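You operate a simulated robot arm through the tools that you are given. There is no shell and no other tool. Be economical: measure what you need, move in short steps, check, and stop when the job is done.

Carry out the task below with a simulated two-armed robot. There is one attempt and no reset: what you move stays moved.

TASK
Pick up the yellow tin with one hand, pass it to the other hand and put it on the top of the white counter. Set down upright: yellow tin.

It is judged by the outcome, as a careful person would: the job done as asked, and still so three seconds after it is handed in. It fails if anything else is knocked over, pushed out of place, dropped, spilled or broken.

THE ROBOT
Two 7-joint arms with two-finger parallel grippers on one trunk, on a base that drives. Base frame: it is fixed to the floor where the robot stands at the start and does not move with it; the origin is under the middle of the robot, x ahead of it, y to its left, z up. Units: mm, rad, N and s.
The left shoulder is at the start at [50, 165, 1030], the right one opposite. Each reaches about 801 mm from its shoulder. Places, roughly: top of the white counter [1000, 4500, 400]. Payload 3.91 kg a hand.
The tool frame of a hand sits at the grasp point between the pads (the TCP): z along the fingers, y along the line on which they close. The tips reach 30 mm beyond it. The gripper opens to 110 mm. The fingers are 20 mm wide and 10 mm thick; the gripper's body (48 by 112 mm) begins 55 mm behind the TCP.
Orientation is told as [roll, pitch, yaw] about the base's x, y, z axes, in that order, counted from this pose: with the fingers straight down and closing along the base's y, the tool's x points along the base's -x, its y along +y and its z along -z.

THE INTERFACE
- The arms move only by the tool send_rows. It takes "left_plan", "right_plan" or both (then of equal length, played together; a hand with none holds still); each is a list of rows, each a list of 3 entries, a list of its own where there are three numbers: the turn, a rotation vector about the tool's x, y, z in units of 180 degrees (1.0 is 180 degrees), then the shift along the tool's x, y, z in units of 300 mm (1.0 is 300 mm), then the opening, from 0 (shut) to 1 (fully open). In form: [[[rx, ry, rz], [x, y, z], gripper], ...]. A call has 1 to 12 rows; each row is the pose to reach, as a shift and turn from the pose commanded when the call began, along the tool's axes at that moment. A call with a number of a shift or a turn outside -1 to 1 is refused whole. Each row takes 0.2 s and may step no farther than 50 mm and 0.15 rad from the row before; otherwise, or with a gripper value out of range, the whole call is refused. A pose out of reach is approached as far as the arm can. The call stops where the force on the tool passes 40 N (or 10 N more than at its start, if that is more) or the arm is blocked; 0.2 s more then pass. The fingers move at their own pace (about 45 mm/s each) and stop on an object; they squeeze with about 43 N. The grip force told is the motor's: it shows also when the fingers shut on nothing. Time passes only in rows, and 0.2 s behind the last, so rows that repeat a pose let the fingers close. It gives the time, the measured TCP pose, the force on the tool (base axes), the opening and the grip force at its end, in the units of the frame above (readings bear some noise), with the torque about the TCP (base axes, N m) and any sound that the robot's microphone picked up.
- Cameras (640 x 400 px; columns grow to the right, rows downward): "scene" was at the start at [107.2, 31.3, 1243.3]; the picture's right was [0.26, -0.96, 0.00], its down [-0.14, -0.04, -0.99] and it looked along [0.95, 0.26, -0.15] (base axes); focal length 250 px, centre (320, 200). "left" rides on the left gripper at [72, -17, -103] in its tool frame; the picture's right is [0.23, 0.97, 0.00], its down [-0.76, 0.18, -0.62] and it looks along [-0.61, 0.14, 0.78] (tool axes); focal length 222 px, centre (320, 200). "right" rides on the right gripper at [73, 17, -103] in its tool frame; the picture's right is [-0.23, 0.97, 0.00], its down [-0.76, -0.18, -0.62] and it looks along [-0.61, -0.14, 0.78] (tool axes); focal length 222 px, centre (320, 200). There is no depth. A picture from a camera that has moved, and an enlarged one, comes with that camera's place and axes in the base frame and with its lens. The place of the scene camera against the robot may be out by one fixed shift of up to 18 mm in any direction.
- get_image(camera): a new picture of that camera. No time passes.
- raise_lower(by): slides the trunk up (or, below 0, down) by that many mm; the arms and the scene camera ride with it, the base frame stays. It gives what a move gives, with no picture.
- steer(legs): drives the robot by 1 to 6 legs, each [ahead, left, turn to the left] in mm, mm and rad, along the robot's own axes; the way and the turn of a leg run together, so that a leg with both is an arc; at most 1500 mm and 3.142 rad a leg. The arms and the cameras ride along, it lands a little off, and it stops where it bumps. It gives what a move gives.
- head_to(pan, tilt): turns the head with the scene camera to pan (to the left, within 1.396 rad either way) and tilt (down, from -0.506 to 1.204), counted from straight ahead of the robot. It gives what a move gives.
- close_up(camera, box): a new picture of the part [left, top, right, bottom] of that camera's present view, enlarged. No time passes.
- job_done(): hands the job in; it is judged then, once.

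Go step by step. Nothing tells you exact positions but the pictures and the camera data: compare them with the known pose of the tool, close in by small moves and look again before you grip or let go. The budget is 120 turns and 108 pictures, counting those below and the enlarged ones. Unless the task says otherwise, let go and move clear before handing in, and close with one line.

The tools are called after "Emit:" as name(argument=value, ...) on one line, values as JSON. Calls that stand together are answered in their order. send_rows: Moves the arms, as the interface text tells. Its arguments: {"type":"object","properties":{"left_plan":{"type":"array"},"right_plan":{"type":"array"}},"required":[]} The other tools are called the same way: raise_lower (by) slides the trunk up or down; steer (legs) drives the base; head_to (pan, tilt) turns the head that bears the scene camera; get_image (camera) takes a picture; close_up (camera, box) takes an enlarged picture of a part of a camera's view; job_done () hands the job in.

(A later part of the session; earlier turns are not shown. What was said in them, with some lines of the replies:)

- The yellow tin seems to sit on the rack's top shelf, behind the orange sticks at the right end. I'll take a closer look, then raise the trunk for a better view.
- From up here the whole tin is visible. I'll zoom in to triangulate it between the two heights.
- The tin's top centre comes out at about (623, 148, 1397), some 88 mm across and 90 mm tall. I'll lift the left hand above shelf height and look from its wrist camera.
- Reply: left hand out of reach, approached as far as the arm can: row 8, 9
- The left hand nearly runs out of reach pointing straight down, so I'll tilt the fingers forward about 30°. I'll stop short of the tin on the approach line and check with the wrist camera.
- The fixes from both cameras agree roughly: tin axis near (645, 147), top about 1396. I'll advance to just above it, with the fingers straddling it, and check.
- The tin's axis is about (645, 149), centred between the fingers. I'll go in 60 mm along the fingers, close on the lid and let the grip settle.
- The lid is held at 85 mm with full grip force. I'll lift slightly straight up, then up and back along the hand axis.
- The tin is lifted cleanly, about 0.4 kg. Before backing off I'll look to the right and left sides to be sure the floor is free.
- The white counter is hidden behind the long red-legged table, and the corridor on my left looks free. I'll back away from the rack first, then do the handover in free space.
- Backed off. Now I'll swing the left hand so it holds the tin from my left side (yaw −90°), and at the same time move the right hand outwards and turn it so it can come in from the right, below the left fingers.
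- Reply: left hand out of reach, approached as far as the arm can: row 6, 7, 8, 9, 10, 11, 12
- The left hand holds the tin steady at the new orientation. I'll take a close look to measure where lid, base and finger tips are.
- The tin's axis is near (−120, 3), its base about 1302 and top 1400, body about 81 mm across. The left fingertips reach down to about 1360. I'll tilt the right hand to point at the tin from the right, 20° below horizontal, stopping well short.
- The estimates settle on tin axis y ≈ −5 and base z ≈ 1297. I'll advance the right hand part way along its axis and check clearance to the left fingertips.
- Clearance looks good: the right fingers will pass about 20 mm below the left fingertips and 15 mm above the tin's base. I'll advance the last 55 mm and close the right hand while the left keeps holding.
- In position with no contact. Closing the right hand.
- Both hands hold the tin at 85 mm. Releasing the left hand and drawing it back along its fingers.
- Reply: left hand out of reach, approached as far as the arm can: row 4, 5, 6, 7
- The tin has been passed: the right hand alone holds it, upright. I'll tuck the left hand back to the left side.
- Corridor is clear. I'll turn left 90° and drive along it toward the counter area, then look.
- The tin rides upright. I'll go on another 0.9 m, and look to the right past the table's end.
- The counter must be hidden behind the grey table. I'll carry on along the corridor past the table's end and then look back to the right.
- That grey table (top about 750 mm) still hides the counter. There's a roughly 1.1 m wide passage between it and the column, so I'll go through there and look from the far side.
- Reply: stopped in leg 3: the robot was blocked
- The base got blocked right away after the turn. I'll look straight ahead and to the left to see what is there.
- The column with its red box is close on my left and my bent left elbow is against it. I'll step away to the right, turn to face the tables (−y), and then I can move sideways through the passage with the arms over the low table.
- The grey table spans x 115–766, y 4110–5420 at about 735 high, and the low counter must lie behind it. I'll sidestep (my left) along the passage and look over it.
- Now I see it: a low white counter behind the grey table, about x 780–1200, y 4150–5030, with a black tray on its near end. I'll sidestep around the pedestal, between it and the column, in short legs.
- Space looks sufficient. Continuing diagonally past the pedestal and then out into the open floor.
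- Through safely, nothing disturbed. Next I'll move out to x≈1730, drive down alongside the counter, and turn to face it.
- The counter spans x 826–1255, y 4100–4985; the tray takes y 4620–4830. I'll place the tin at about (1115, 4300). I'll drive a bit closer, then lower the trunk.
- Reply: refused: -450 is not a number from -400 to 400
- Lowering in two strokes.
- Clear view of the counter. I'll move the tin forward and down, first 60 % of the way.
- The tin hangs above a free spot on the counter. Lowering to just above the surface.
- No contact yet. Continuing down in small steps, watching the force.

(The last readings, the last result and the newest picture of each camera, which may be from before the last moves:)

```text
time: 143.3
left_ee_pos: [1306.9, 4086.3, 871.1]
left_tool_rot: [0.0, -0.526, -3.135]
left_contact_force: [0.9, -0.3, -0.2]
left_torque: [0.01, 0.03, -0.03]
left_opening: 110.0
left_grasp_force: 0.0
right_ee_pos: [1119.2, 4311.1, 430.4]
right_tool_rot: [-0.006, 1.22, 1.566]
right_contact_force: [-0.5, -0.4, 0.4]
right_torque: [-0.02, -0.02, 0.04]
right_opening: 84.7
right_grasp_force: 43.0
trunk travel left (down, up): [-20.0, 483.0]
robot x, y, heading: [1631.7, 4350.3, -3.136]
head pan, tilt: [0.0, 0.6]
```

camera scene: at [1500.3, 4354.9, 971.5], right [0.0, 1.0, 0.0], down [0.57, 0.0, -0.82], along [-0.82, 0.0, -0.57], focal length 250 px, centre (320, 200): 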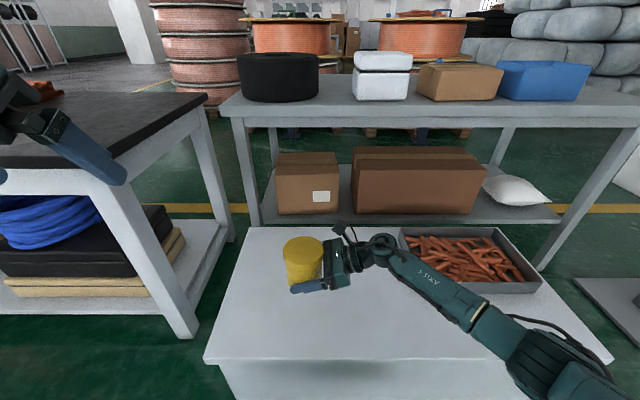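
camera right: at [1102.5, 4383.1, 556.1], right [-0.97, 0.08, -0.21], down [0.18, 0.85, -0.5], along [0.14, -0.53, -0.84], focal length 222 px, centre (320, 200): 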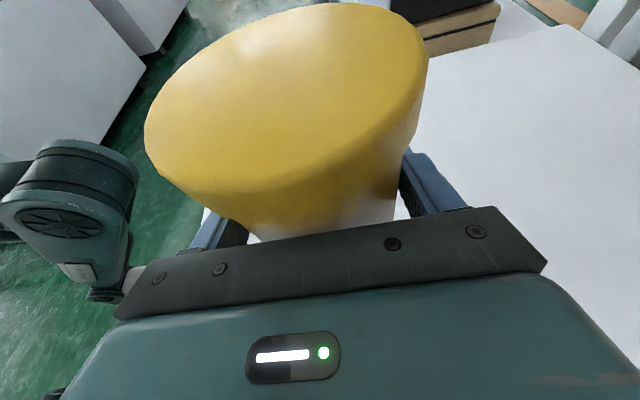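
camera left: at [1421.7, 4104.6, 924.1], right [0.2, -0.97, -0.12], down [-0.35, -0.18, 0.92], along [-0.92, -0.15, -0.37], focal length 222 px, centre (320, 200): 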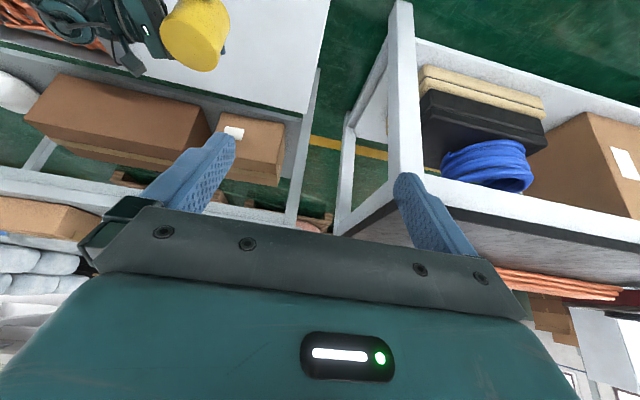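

Emit:
send_rows(right_plan=[[[0, 0, 0], [-0.0063, 0, 0.0023], 0.5], [[0, 0, 0], [-0.0063, 0, 0.0023], 0.5]])

Emit:
send_rows(right_plan=[[[0, 0, 0], [-0.0063, 0, 0.0023], 0.5], [[0, 0, 0], [-0.0063, 0, 0.0023], 0.5]])

Emit:
close_up(camera="scene", box=[270, 230, 350, 310])

```text
time: 143.9
left_ee_pos: [1307.8, 4086.6, 870.9]
left_tool_rot: [-0.002, -0.522, -3.134]
left_contact_force: [0.7, 0.1, 0.0]
left_torque: [-0.03, -0.02, 0.01]
left_opening: 110.1
left_grasp_force: 0.1
right_ee_pos: [1119.0, 4311.7, 428.8]
right_tool_rot: [-0.004, 1.221, 1.567]
right_contact_force: [0.2, 0.9, 0.5]
right_torque: [-0.04, 0.0, 0.01]
right_opening: 84.9
right_grasp_force: 43.3
trunk travel left (down, up): [-20.0, 483.0]
robot x, y, heading: [1630.3, 4346.7, -3.139]
head pan, tilt: [0.0, 0.6]
```

```text
time: 144.5
left_ee_pos: [1307.3, 4086.2, 870.5]
left_tool_rot: [-0.004, -0.523, -3.134]
left_contact_force: [0.0, 0.4, 0.0]
left_torque: [0.01, -0.04, 0.01]
left_opening: 109.7
left_grasp_force: 0.0
right_ee_pos: [1118.1, 4312.2, 427.2]
right_tool_rot: [-0.006, 1.219, 1.569]
right_contact_force: [0.5, 0.0, -0.3]
right_torque: [-0.01, 0.02, 0.03]
right_opening: 85.0
right_grasp_force: 43.1
trunk travel left (down, up): [-20.0, 483.0]
robot x, y, heading: [1631.6, 4350.5, -3.136]
head pan, tilt: [0.0, 0.6]
```

```text
5.00 times, centred on (310, 270) of scene
camera zoom: at [1500.3, 4354.9, 971.5], right [0.0, 1.0, 0.0], down [0.57, 0.0, -0.82], along [-0.82, 0.0, -0.57], focal length 1251 px, centre (370, -150)
```

zoom: 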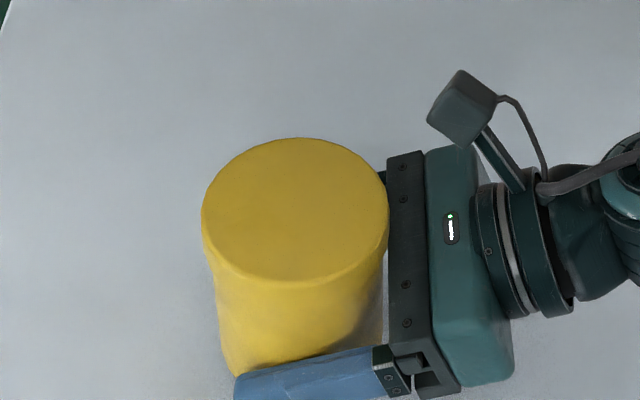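

Emit:
send_rows(right_plan=[[[0, 0, 0], [-0.0063, 0, 0.0023], 0.5], [[0, 0, 0], [-0.0063, 0, 0.0023], 0.5]])

Emit:
send_rows(right_plan=[[[0, 0, 0], [-0.0063, 0, 0.0023], 0.5], [[0, 0, 0], [-0.0063, 0, 0.0023], 0.5]])

Emit:
send_rows(right_plan=[[[0, 0, 0], [-0.0063, 0, 0.0023], 0.5], [[0, 0, 0], [-0.0063, 0, 0.0023], 0.5]])

```text
time: 145.1
left_ee_pos: [1307.3, 4087.0, 870.0]
left_tool_rot: [0.0, -0.523, -3.134]
left_contact_force: [0.3, 0.9, -0.8]
left_torque: [0.03, -0.03, 0.02]
left_opening: 109.8
left_grasp_force: 0.0
right_ee_pos: [1117.4, 4312.5, 425.8]
right_tool_rot: [-0.008, 1.221, 1.566]
right_contact_force: [-0.7, 0.7, -0.7]
right_torque: [0.01, -0.03, 0.0]
right_opening: 84.8
right_grasp_force: 43.0
trunk travel left (down, up): [-20.0, 483.0]
robot x, y, heading: [1630.7, 4348.6, -3.144]
head pan, tilt: [0.0, 0.6]
```

```text
time: 145.7
left_ee_pos: [1306.3, 4086.6, 870.9]
left_tool_rot: [-0.002, -0.523, -3.135]
left_contact_force: [0.5, 0.8, 0.8]
left_torque: [0.04, 0.02, -0.01]
left_opening: 109.9
left_grasp_force: 0.0
right_ee_pos: [1118.8, 4310.5, 422.9]
right_tool_rot: [-0.005, 1.22, 1.566]
right_contact_force: [0.0, -0.4, 0.0]
right_torque: [0.02, -0.04, -0.01]
right_opening: 84.9
right_grasp_force: 43.2
trunk travel left (down, up): [-20.0, 483.0]
robot x, y, heading: [1629.8, 4350.9, -3.141]
head pan, tilt: [0.0, 0.6]
```

```text
time: 146.3
left_ee_pos: [1306.5, 4086.8, 870.8]
left_tool_rot: [-0.001, -0.522, -3.135]
left_contact_force: [-0.2, -0.8, 0.0]
left_torque: [0.01, 0.05, 0.03]
left_opening: 110.0
left_grasp_force: 0.0
right_ee_pos: [1118.9, 4311.5, 421.7]
right_tool_rot: [-0.005, 1.22, 1.568]
right_contact_force: [-0.4, -1.0, -0.2]
right_torque: [0.0, -0.01, 0.02]
right_opening: 84.9
right_grasp_force: 42.8
trunk travel left (down, up): [-20.0, 483.0]
robot x, y, heading: [1633.5, 4349.5, -3.142]
head pan, tilt: [0.0, 0.6]
```

Emit:
send_rows(right_plan=[[[0, 0, 0], [-0.0063, 0, 0.0023], 0.5], [[0, 0, 0], [-0.0063, 0, 0.0023], 0.5]])

Emit:
send_rows(right_plan=[[[0, 0, 0], [-0.0063, 0, 0.0023], 0.5], [[0, 0, 0], [-0.0063, 0, 0.0023], 0.5]])

Emit:
close_up(camera="left", box=[60, 0, 300, 140])

Emit:
close_up(camera="right", box=[130, 120, 480, 280])

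```text
time: 146.9
left_ee_pos: [1306.4, 4086.9, 870.5]
left_tool_rot: [-0.003, -0.522, -3.135]
left_contact_force: [0.3, -0.4, -0.2]
left_torque: [-0.03, 0.0, -0.01]
left_opening: 110.0
left_grasp_force: 0.1
right_ee_pos: [1117.1, 4311.9, 420.0]
right_tool_rot: [-0.006, 1.221, 1.567]
right_contact_force: [0.3, 0.2, 0.7]
right_torque: [0.03, 0.02, 0.01]
right_opening: 84.9
right_grasp_force: 43.0
trunk travel left (down, up): [-20.0, 483.0]
robot x, y, heading: [1628.1, 4350.1, -3.134]
head pan, tilt: [0.0, 0.6]
```

```text
time: 147.5
left_ee_pos: [1305.6, 4087.1, 869.2]
left_tool_rot: [-0.001, -0.522, -3.136]
left_contact_force: [-1.1, -0.7, -0.4]
left_torque: [0.01, 0.01, 0.0]
left_opening: 109.9
left_grasp_force: 0.1
right_ee_pos: [1118.0, 4312.4, 416.8]
right_tool_rot: [-0.008, 1.22, 1.567]
right_contact_force: [0.1, -0.5, -0.4]
right_torque: [0.0, 0.01, -0.02]
right_opening: 85.0
right_grasp_force: 43.1
trunk travel left (down, up): [-20.0, 483.0]
robot x, y, heading: [1627.2, 4349.0, -3.138]
head pan, tilt: [0.0, 0.6]
```

```text
2.67 times, centred on (180, 70) of left
camera zoom: at [1421.7, 4104.6, 924.1], right [0.2, -0.97, -0.12], down [-0.35, -0.18, 0.92], along [-0.92, -0.15, -0.37], focal length 592 px, centre (693, 547)
```

zoom: 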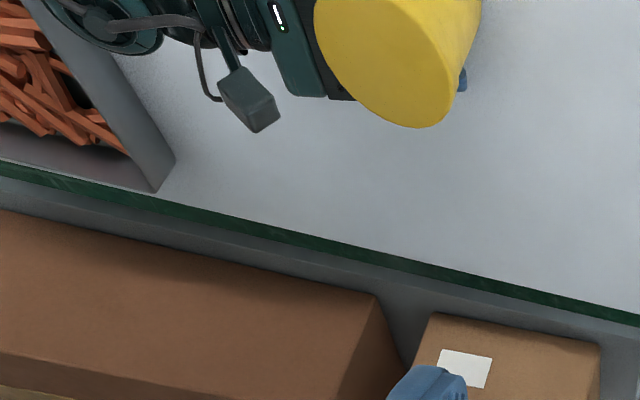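

```text
1.83 times, centred on (305, 200) of right
camera zoom: at [1100.7, 4385.4, 520.5], right [-0.97, 0.08, -0.22], down [0.18, 0.85, -0.5], along [0.14, -0.53, -0.84], focal length 406 px, centre (347, 200)
```

zoom: 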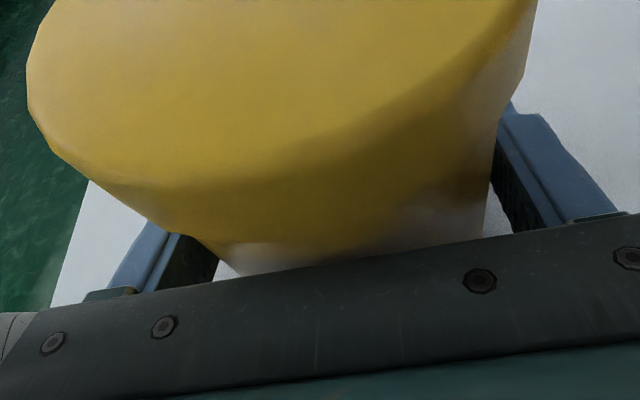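

Emit:
send_rows(right_plan=[[[0, 0, 0], [-0.0063, 0, 0.0023], 0.5], [[0, 0, 0], [-0.0063, 0, 0.0023], 0.5]])

Emit:
send_rows(right_plan=[[[0, 0, 0], [-0.0063, 0, 0.0023], 0.5], [[0, 0, 0], [-0.0063, 0, 0.0023], 0.5]])

Emit:
send_rows(right_plan=[[[0, 0, 0], [-0.0063, 0, 0.0023], 0.5], [[0, 0, 0], [-0.0063, 0, 0.0023], 0.5]])

Emit:
get_image(camera="scene")

```text
time: 148.1
left_ee_pos: [1307.7, 4086.5, 869.6]
left_tool_rot: [-0.002, -0.522, -3.134]
left_contact_force: [0.3, 0.2, 0.3]
left_torque: [-0.02, -0.01, 0.03]
left_opening: 110.0
left_grasp_force: 0.2
right_ee_pos: [1117.2, 4311.9, 415.5]
right_tool_rot: [-0.005, 1.22, 1.568]
right_contact_force: [-0.9, -0.2, -0.2]
right_torque: [0.05, -0.01, 0.0]
right_opening: 85.0
right_grasp_force: 43.3
trunk travel left (down, up): [-20.0, 483.0]
robot x, y, heading: [1628.8, 4349.8, -3.141]
head pan, tilt: [0.0, 0.6]
```

```text
time: 148.7
left_ee_pos: [1306.3, 4085.7, 870.1]
left_tool_rot: [-0.002, -0.524, -3.135]
left_contact_force: [0.2, 1.0, 1.0]
left_torque: [-0.01, -0.04, 0.0]
left_opening: 109.9
left_grasp_force: 0.1
right_ee_pos: [1118.3, 4313.3, 412.4]
right_tool_rot: [-0.005, 1.22, 1.567]
right_contact_force: [0.4, 0.2, -0.1]
right_torque: [-0.03, -0.01, 0.01]
right_opening: 85.1
right_grasp_force: 43.0
trunk travel left (down, up): [-20.0, 483.0]
robot x, y, heading: [1629.3, 4343.7, -3.14]
head pan, tilt: [0.0, 0.6]
```

```text
time: 149.3
left_ee_pos: [1307.2, 4086.4, 869.9]
left_tool_rot: [-0.002, -0.523, -3.135]
left_contact_force: [-0.3, -0.6, 0.0]
left_torque: [0.0, 0.0, 0.01]
left_opening: 110.0
left_grasp_force: 0.1
right_ee_pos: [1118.6, 4310.4, 410.7]
right_tool_rot: [-0.005, 1.219, 1.57]
right_contact_force: [0.1, 0.9, -0.7]
right_torque: [-0.07, 0.04, 0.01]
right_opening: 84.9
right_grasp_force: 43.7
trunk travel left (down, up): [-20.0, 483.0]
robot x, y, heading: [1629.7, 4344.2, -3.144]
head pan, tilt: [0.0, 0.6]
```

```text
41 pictures are left
camera scene: at [1500.4, 4355.0, 971.6], right [0.0, 1.0, 0.0], down [0.57, 0.0, -0.83], along [-0.83, 0.0, -0.57], focal length 250 px, centre (320, 200)
```

scene: 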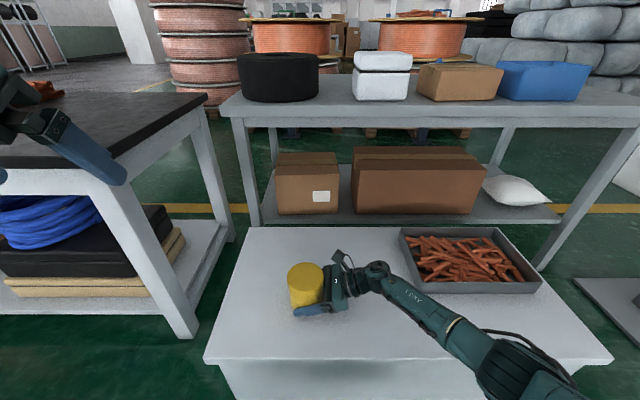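

No contact yet, so I'll use the left wrist camera from a lower height to see the gap between the tin and the counter. The left hand stays in front of the counter edge.

Emit:
send_rows(left_plan=[[[0, 0, 0], [0.08, 0, 0.1385], 1], [[0, 0, 0], [0.16, 0, 0.277], 1], [[0, 0, 0], [0.24, 0, 0.4155], 1], [[0, 0, 0], [0.32, 0, 0.554], 1], [[0, 0, 0], [0.4, 0, 0.6925], 1], [[0, 0, 0], [0.48, 0, 0.831], 1]])

Emit:
get_image(camera="left")

```text
time: 150.7
left_ee_pos: [1269.3, 4080.9, 574.7]
left_tool_rot: [-0.004, -0.52, -3.134]
left_contact_force: [0.3, 0.6, -0.5]
left_torque: [0.0, 0.01, 0.01]
left_opening: 110.1
left_grasp_force: 0.1
left hand out of reach, approached as far as the arm can: row 3, 4, 5, 6
right_ee_pos: [1118.6, 4312.4, 410.4]
right_tool_rot: [-0.003, 1.219, 1.569]
right_contact_force: [-0.4, 0.3, 0.8]
right_torque: [-0.14, 0.05, -0.02]
right_opening: 85.0
right_grasp_force: 43.1
trunk travel left (down, up): [-20.0, 483.0]
robot x, y, heading: [1630.5, 4350.7, -3.14]
head pan, tilt: [0.0, 0.6]
```

```text
40 pictures are left
camera left: at [1384.2, 4098.8, 628.1], right [0.2, -0.97, -0.12], down [-0.35, -0.18, 0.92], along [-0.92, -0.14, -0.38], focal length 222 px, centre (320, 200)
```

left: 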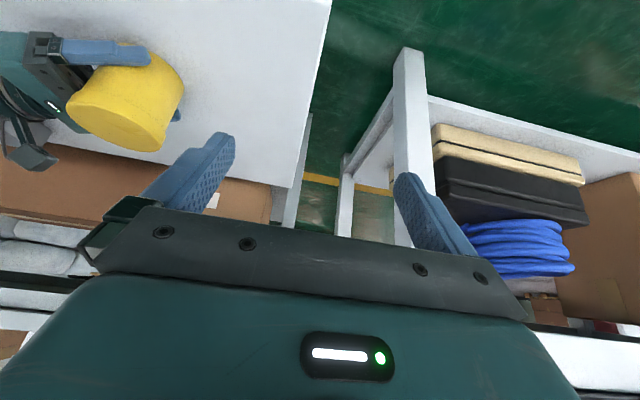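

Emit:
close_up(camera="left", box=[40, 10, 220, 170])

```text
2.50 times, centred on (130, 90) of left
camera zoom: at [1384.2, 4098.8, 628.1], right [0.2, -0.97, -0.12], down [-0.35, -0.18, 0.92], along [-0.92, -0.14, -0.38], focal length 555 px, centre (795, 475)
```

zoom: 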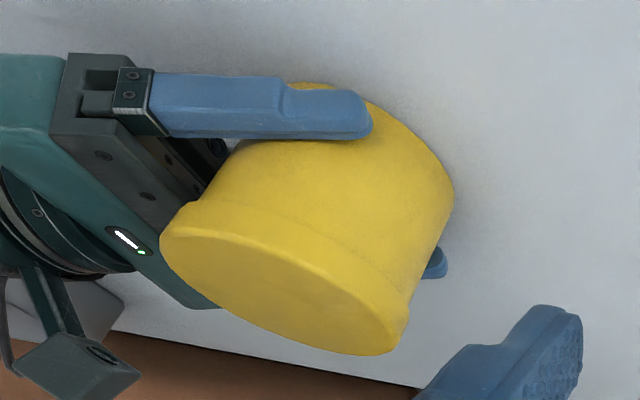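

Emit:
send_rows(right_plan=[[[0, 0, 0], [-0.0063, 0, 0.0023], 0.5], [[0, 0, 0], [-0.0063, 0, 0.0023], 0.5]])

Emit:
send_rows(right_plan=[[[0, 0, 0], [-0.0063, 0, 0.0023], 0.5], [[0, 0, 0], [-0.0063, 0, 0.0023], 0.5]])

```text
time: 151.3
left_ee_pos: [1269.6, 4080.6, 576.1]
left_tool_rot: [-0.003, -0.523, -3.135]
left_contact_force: [-0.1, 0.2, -0.5]
left_torque: [-0.03, -0.02, -0.01]
left_opening: 109.9
left_grasp_force: 0.1
right_ee_pos: [1116.8, 4310.4, 410.4]
right_tool_rot: [-0.002, 1.222, 1.573]
right_contact_force: [3.9, 2.1, 7.2]
right_torque: [-0.34, 0.04, 0.08]
right_opening: 85.2
right_grasp_force: 43.1
trunk travel left (down, up): [-20.0, 483.0]
robot x, y, heading: [1629.7, 4347.6, -3.14]
head pan, tilt: [0.0, 0.6]
```

```text
time: 151.9
left_ee_pos: [1270.9, 4081.0, 576.5]
left_tool_rot: [-0.002, -0.526, -3.134]
left_contact_force: [-0.9, -0.1, -0.1]
left_torque: [-0.02, -0.02, -0.02]
left_opening: 109.9
left_grasp_force: 0.1
right_ee_pos: [1117.9, 4311.2, 411.2]
right_tool_rot: [0.0, 1.223, 1.575]
right_contact_force: [4.3, 4.8, 21.2]
right_torque: [0.51, -0.84, 0.12]
right_opening: 85.1
right_grasp_force: 42.7
trunk travel left (down, up): [-20.0, 483.0]
robot x, y, heading: [1628.9, 4348.3, -3.138]
head pan, tilt: [0.0, 0.6]
```

The tin now bears on the counter (about 21 N up). I'll ease back 2 mm to relieve the press and check it's upright.

Emit:
send_rows(right_plan=[[[0, 0, 0], [0.0063, 0, -0.0023], 0.5], [[0, 0, 0], [0.0063, 0, -0.0023], 0.5]])

Emit:
close_up(camera="left", box=[0, 10, 220, 170])

Emit:
close_up(camera="scene", box=[260, 230, 420, 330])

```text
time: 152.5
left_ee_pos: [1269.1, 4080.8, 574.3]
left_tool_rot: [0.0, -0.524, -3.136]
left_contact_force: [-0.5, 0.3, -0.4]
left_torque: [0.02, 0.03, 0.01]
left_opening: 109.9
left_grasp_force: 0.0
right_ee_pos: [1117.7, 4310.4, 410.5]
right_tool_rot: [0.001, 1.221, 1.571]
right_contact_force: [-3.7, -4.3, 11.4]
right_torque: [-0.7, -0.15, -0.26]
right_opening: 84.9
right_grasp_force: 43.4
trunk travel left (down, up): [-20.0, 483.0]
robot x, y, heading: [1627.7, 4351.1, -3.142]
head pan, tilt: [0.0, 0.6]
```

```text
2.50 times, centred on (110, 90) of left
camera zoom: at [1384.2, 4098.5, 628.9], right [0.2, -0.97, -0.12], down [-0.35, -0.18, 0.92], along [-0.92, -0.15, -0.37], focal length 555 px, centre (845, 475)
```

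zoom: 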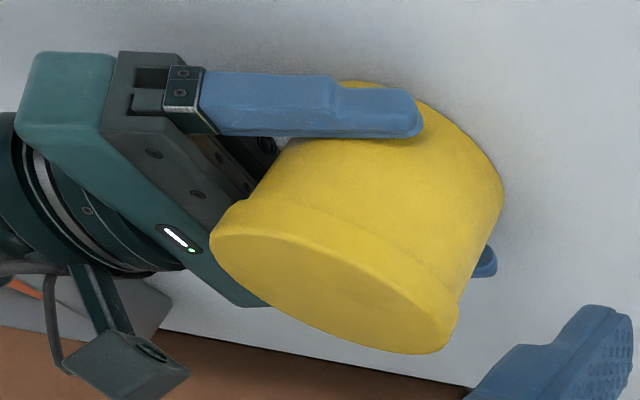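

```text
4.00 times, centred on (340, 280) of scene
camera zoom: at [1501.0, 4354.9, 971.6], right [0.0, 1.0, 0.0], down [0.56, 0.0, -0.83], along [-0.83, 0.0, -0.56], focal length 1000 px, centre (240, -120)
```

zoom: 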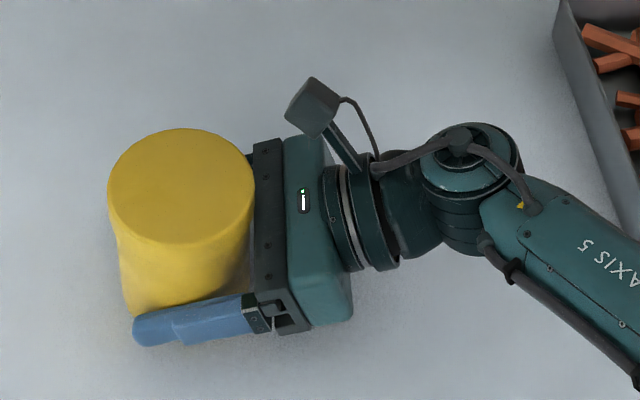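

Upright and resting on the counter. Opening the right hand gently.

Emit:
send_rows(right_plan=[[[0, 0, 0], [0, 0, 0], 0.85], [[0, 0, 0], [0, 0, 0], 1], [[0, 0, 0], [0, 0, 0], 1], [[0, 0, 0], [0, 0, 0], 1]])

Emit:
close_up(camera="left", box=[0, 10, 220, 170])

Emit:
close_up(camera="scene", box=[260, 230, 420, 330])

```text
time: 153.5
left_ee_pos: [1269.5, 4080.3, 575.3]
left_tool_rot: [-0.001, -0.52, -3.135]
left_contact_force: [0.2, 0.4, 0.5]
left_torque: [0.0, 0.0, 0.02]
left_opening: 109.9
left_grasp_force: 0.0
right_ee_pos: [1118.4, 4311.8, 409.1]
right_tool_rot: [-0.004, 1.223, 1.567]
right_contact_force: [0.2, -0.5, 0.1]
right_torque: [0.03, 0.01, -0.02]
right_opening: 109.8
right_grasp_force: 0.1
trunk travel left (down, up): [-20.0, 483.0]
robot x, y, heading: [1629.0, 4347.6, -3.138]
head pan, tilt: [0.0, 0.6]
```

```text
2.50 times, centred on (110, 90) of left
camera zoom: at [1384.0, 4098.7, 628.7], right [0.2, -0.97, -0.12], down [-0.35, -0.18, 0.92], along [-0.92, -0.15, -0.38], focal length 555 px, centre (845, 475)
```

zoom: 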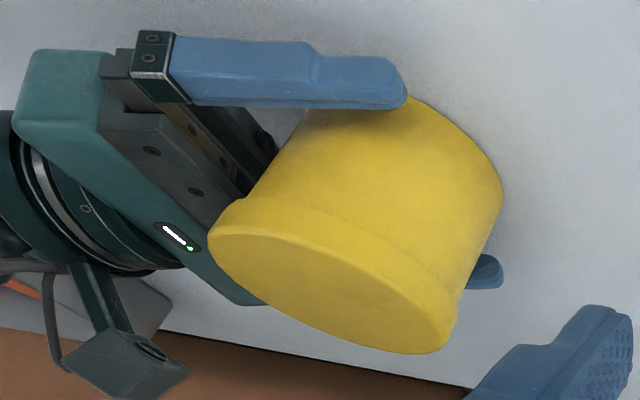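

```text
4.00 times, centred on (340, 280) of scene
camera zoom: at [1500.5, 4355.0, 971.6], right [0.0, 1.0, 0.0], down [0.56, 0.0, -0.83], along [-0.83, 0.0, -0.56], focal length 1000 px, centre (240, -120)
```

zoom: 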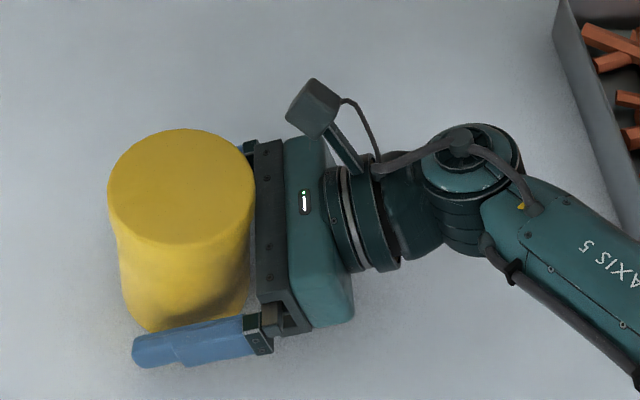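

The tin stands on its own. Withdrawing the right hand up and away from it.

Emit:
send_rows(right_plan=[[[0, 0, 0], [0.032, 0, -0.0825], 1], [[0, 0, 0], [0.064, 0, -0.165], 1], [[0, 0, 0], [0.096, 0, -0.2475], 1], [[0, 0, 0], [0.128, 0, -0.33], 1], [[0, 0, 0], [0.26, 0, -0.33], 1], [[0, 0, 0], [0.4, 0, -0.33], 1], [[0, 0, 0], [0.54, 0, -0.33], 1]])

Emit:
get_image(camera="scene")

Emit:
get_image(camera="left")

```text
time: 155.1
left_ee_pos: [1268.4, 4080.5, 574.0]
left_tool_rot: [-0.002, -0.523, -3.135]
left_contact_force: [0.3, -0.3, -0.7]
left_torque: [0.01, -0.01, -0.01]
left_opening: 110.1
left_grasp_force: 0.2
right_ee_pos: [1118.6, 4350.3, 594.6]
right_tool_rot: [-0.006, 1.221, 1.566]
right_contact_force: [-1.6, -0.4, 0.1]
right_torque: [0.03, 0.0, 0.0]
right_opening: 110.0
right_grasp_force: 0.1
trunk travel left (down, up): [-20.0, 483.0]
robot x, y, heading: [1631.0, 4349.1, -3.139]
head pan, tilt: [0.0, 0.6]
```

```text
34 pictures are left
camera scene: at [1500.5, 4355.0, 971.5], right [0.0, 1.0, 0.0], down [0.57, 0.0, -0.83], along [-0.83, 0.0, -0.57], focal length 250 px, centre (320, 200)
```

scene: 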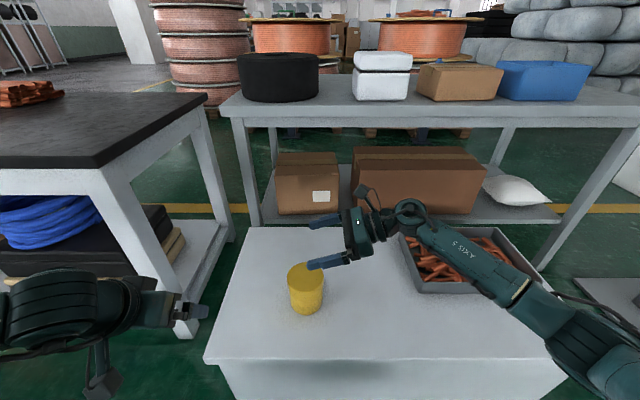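

```text
33 pictures are left
camera left: at [1383.9, 4098.7, 628.6], right [0.2, -0.97, -0.12], down [-0.35, -0.18, 0.92], along [-0.92, -0.15, -0.38], focal length 222 px, centre (320, 200)
```

left: 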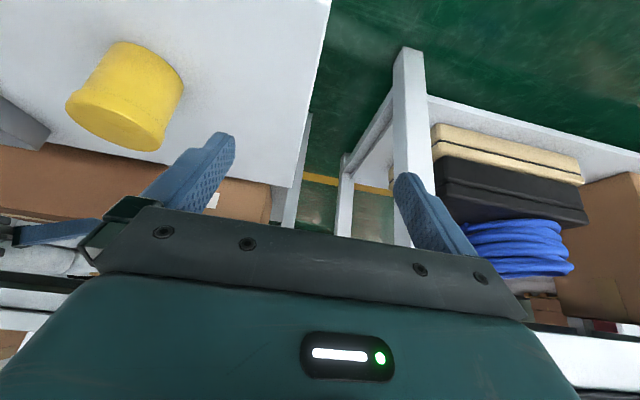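

The yellow tin is standing upright and free on the white counter, both hands are clear, and the tray beside it hasn't moved. I'm handing the job in.

Emit:
job_done()

```text
The job is handed in.
```

The yellow tin was picked up with the left hand, passed to the right hand, and set down upright on the white counter. On the way the left elbow came up against the fixed column once; I saw nothing knocked over or moved.
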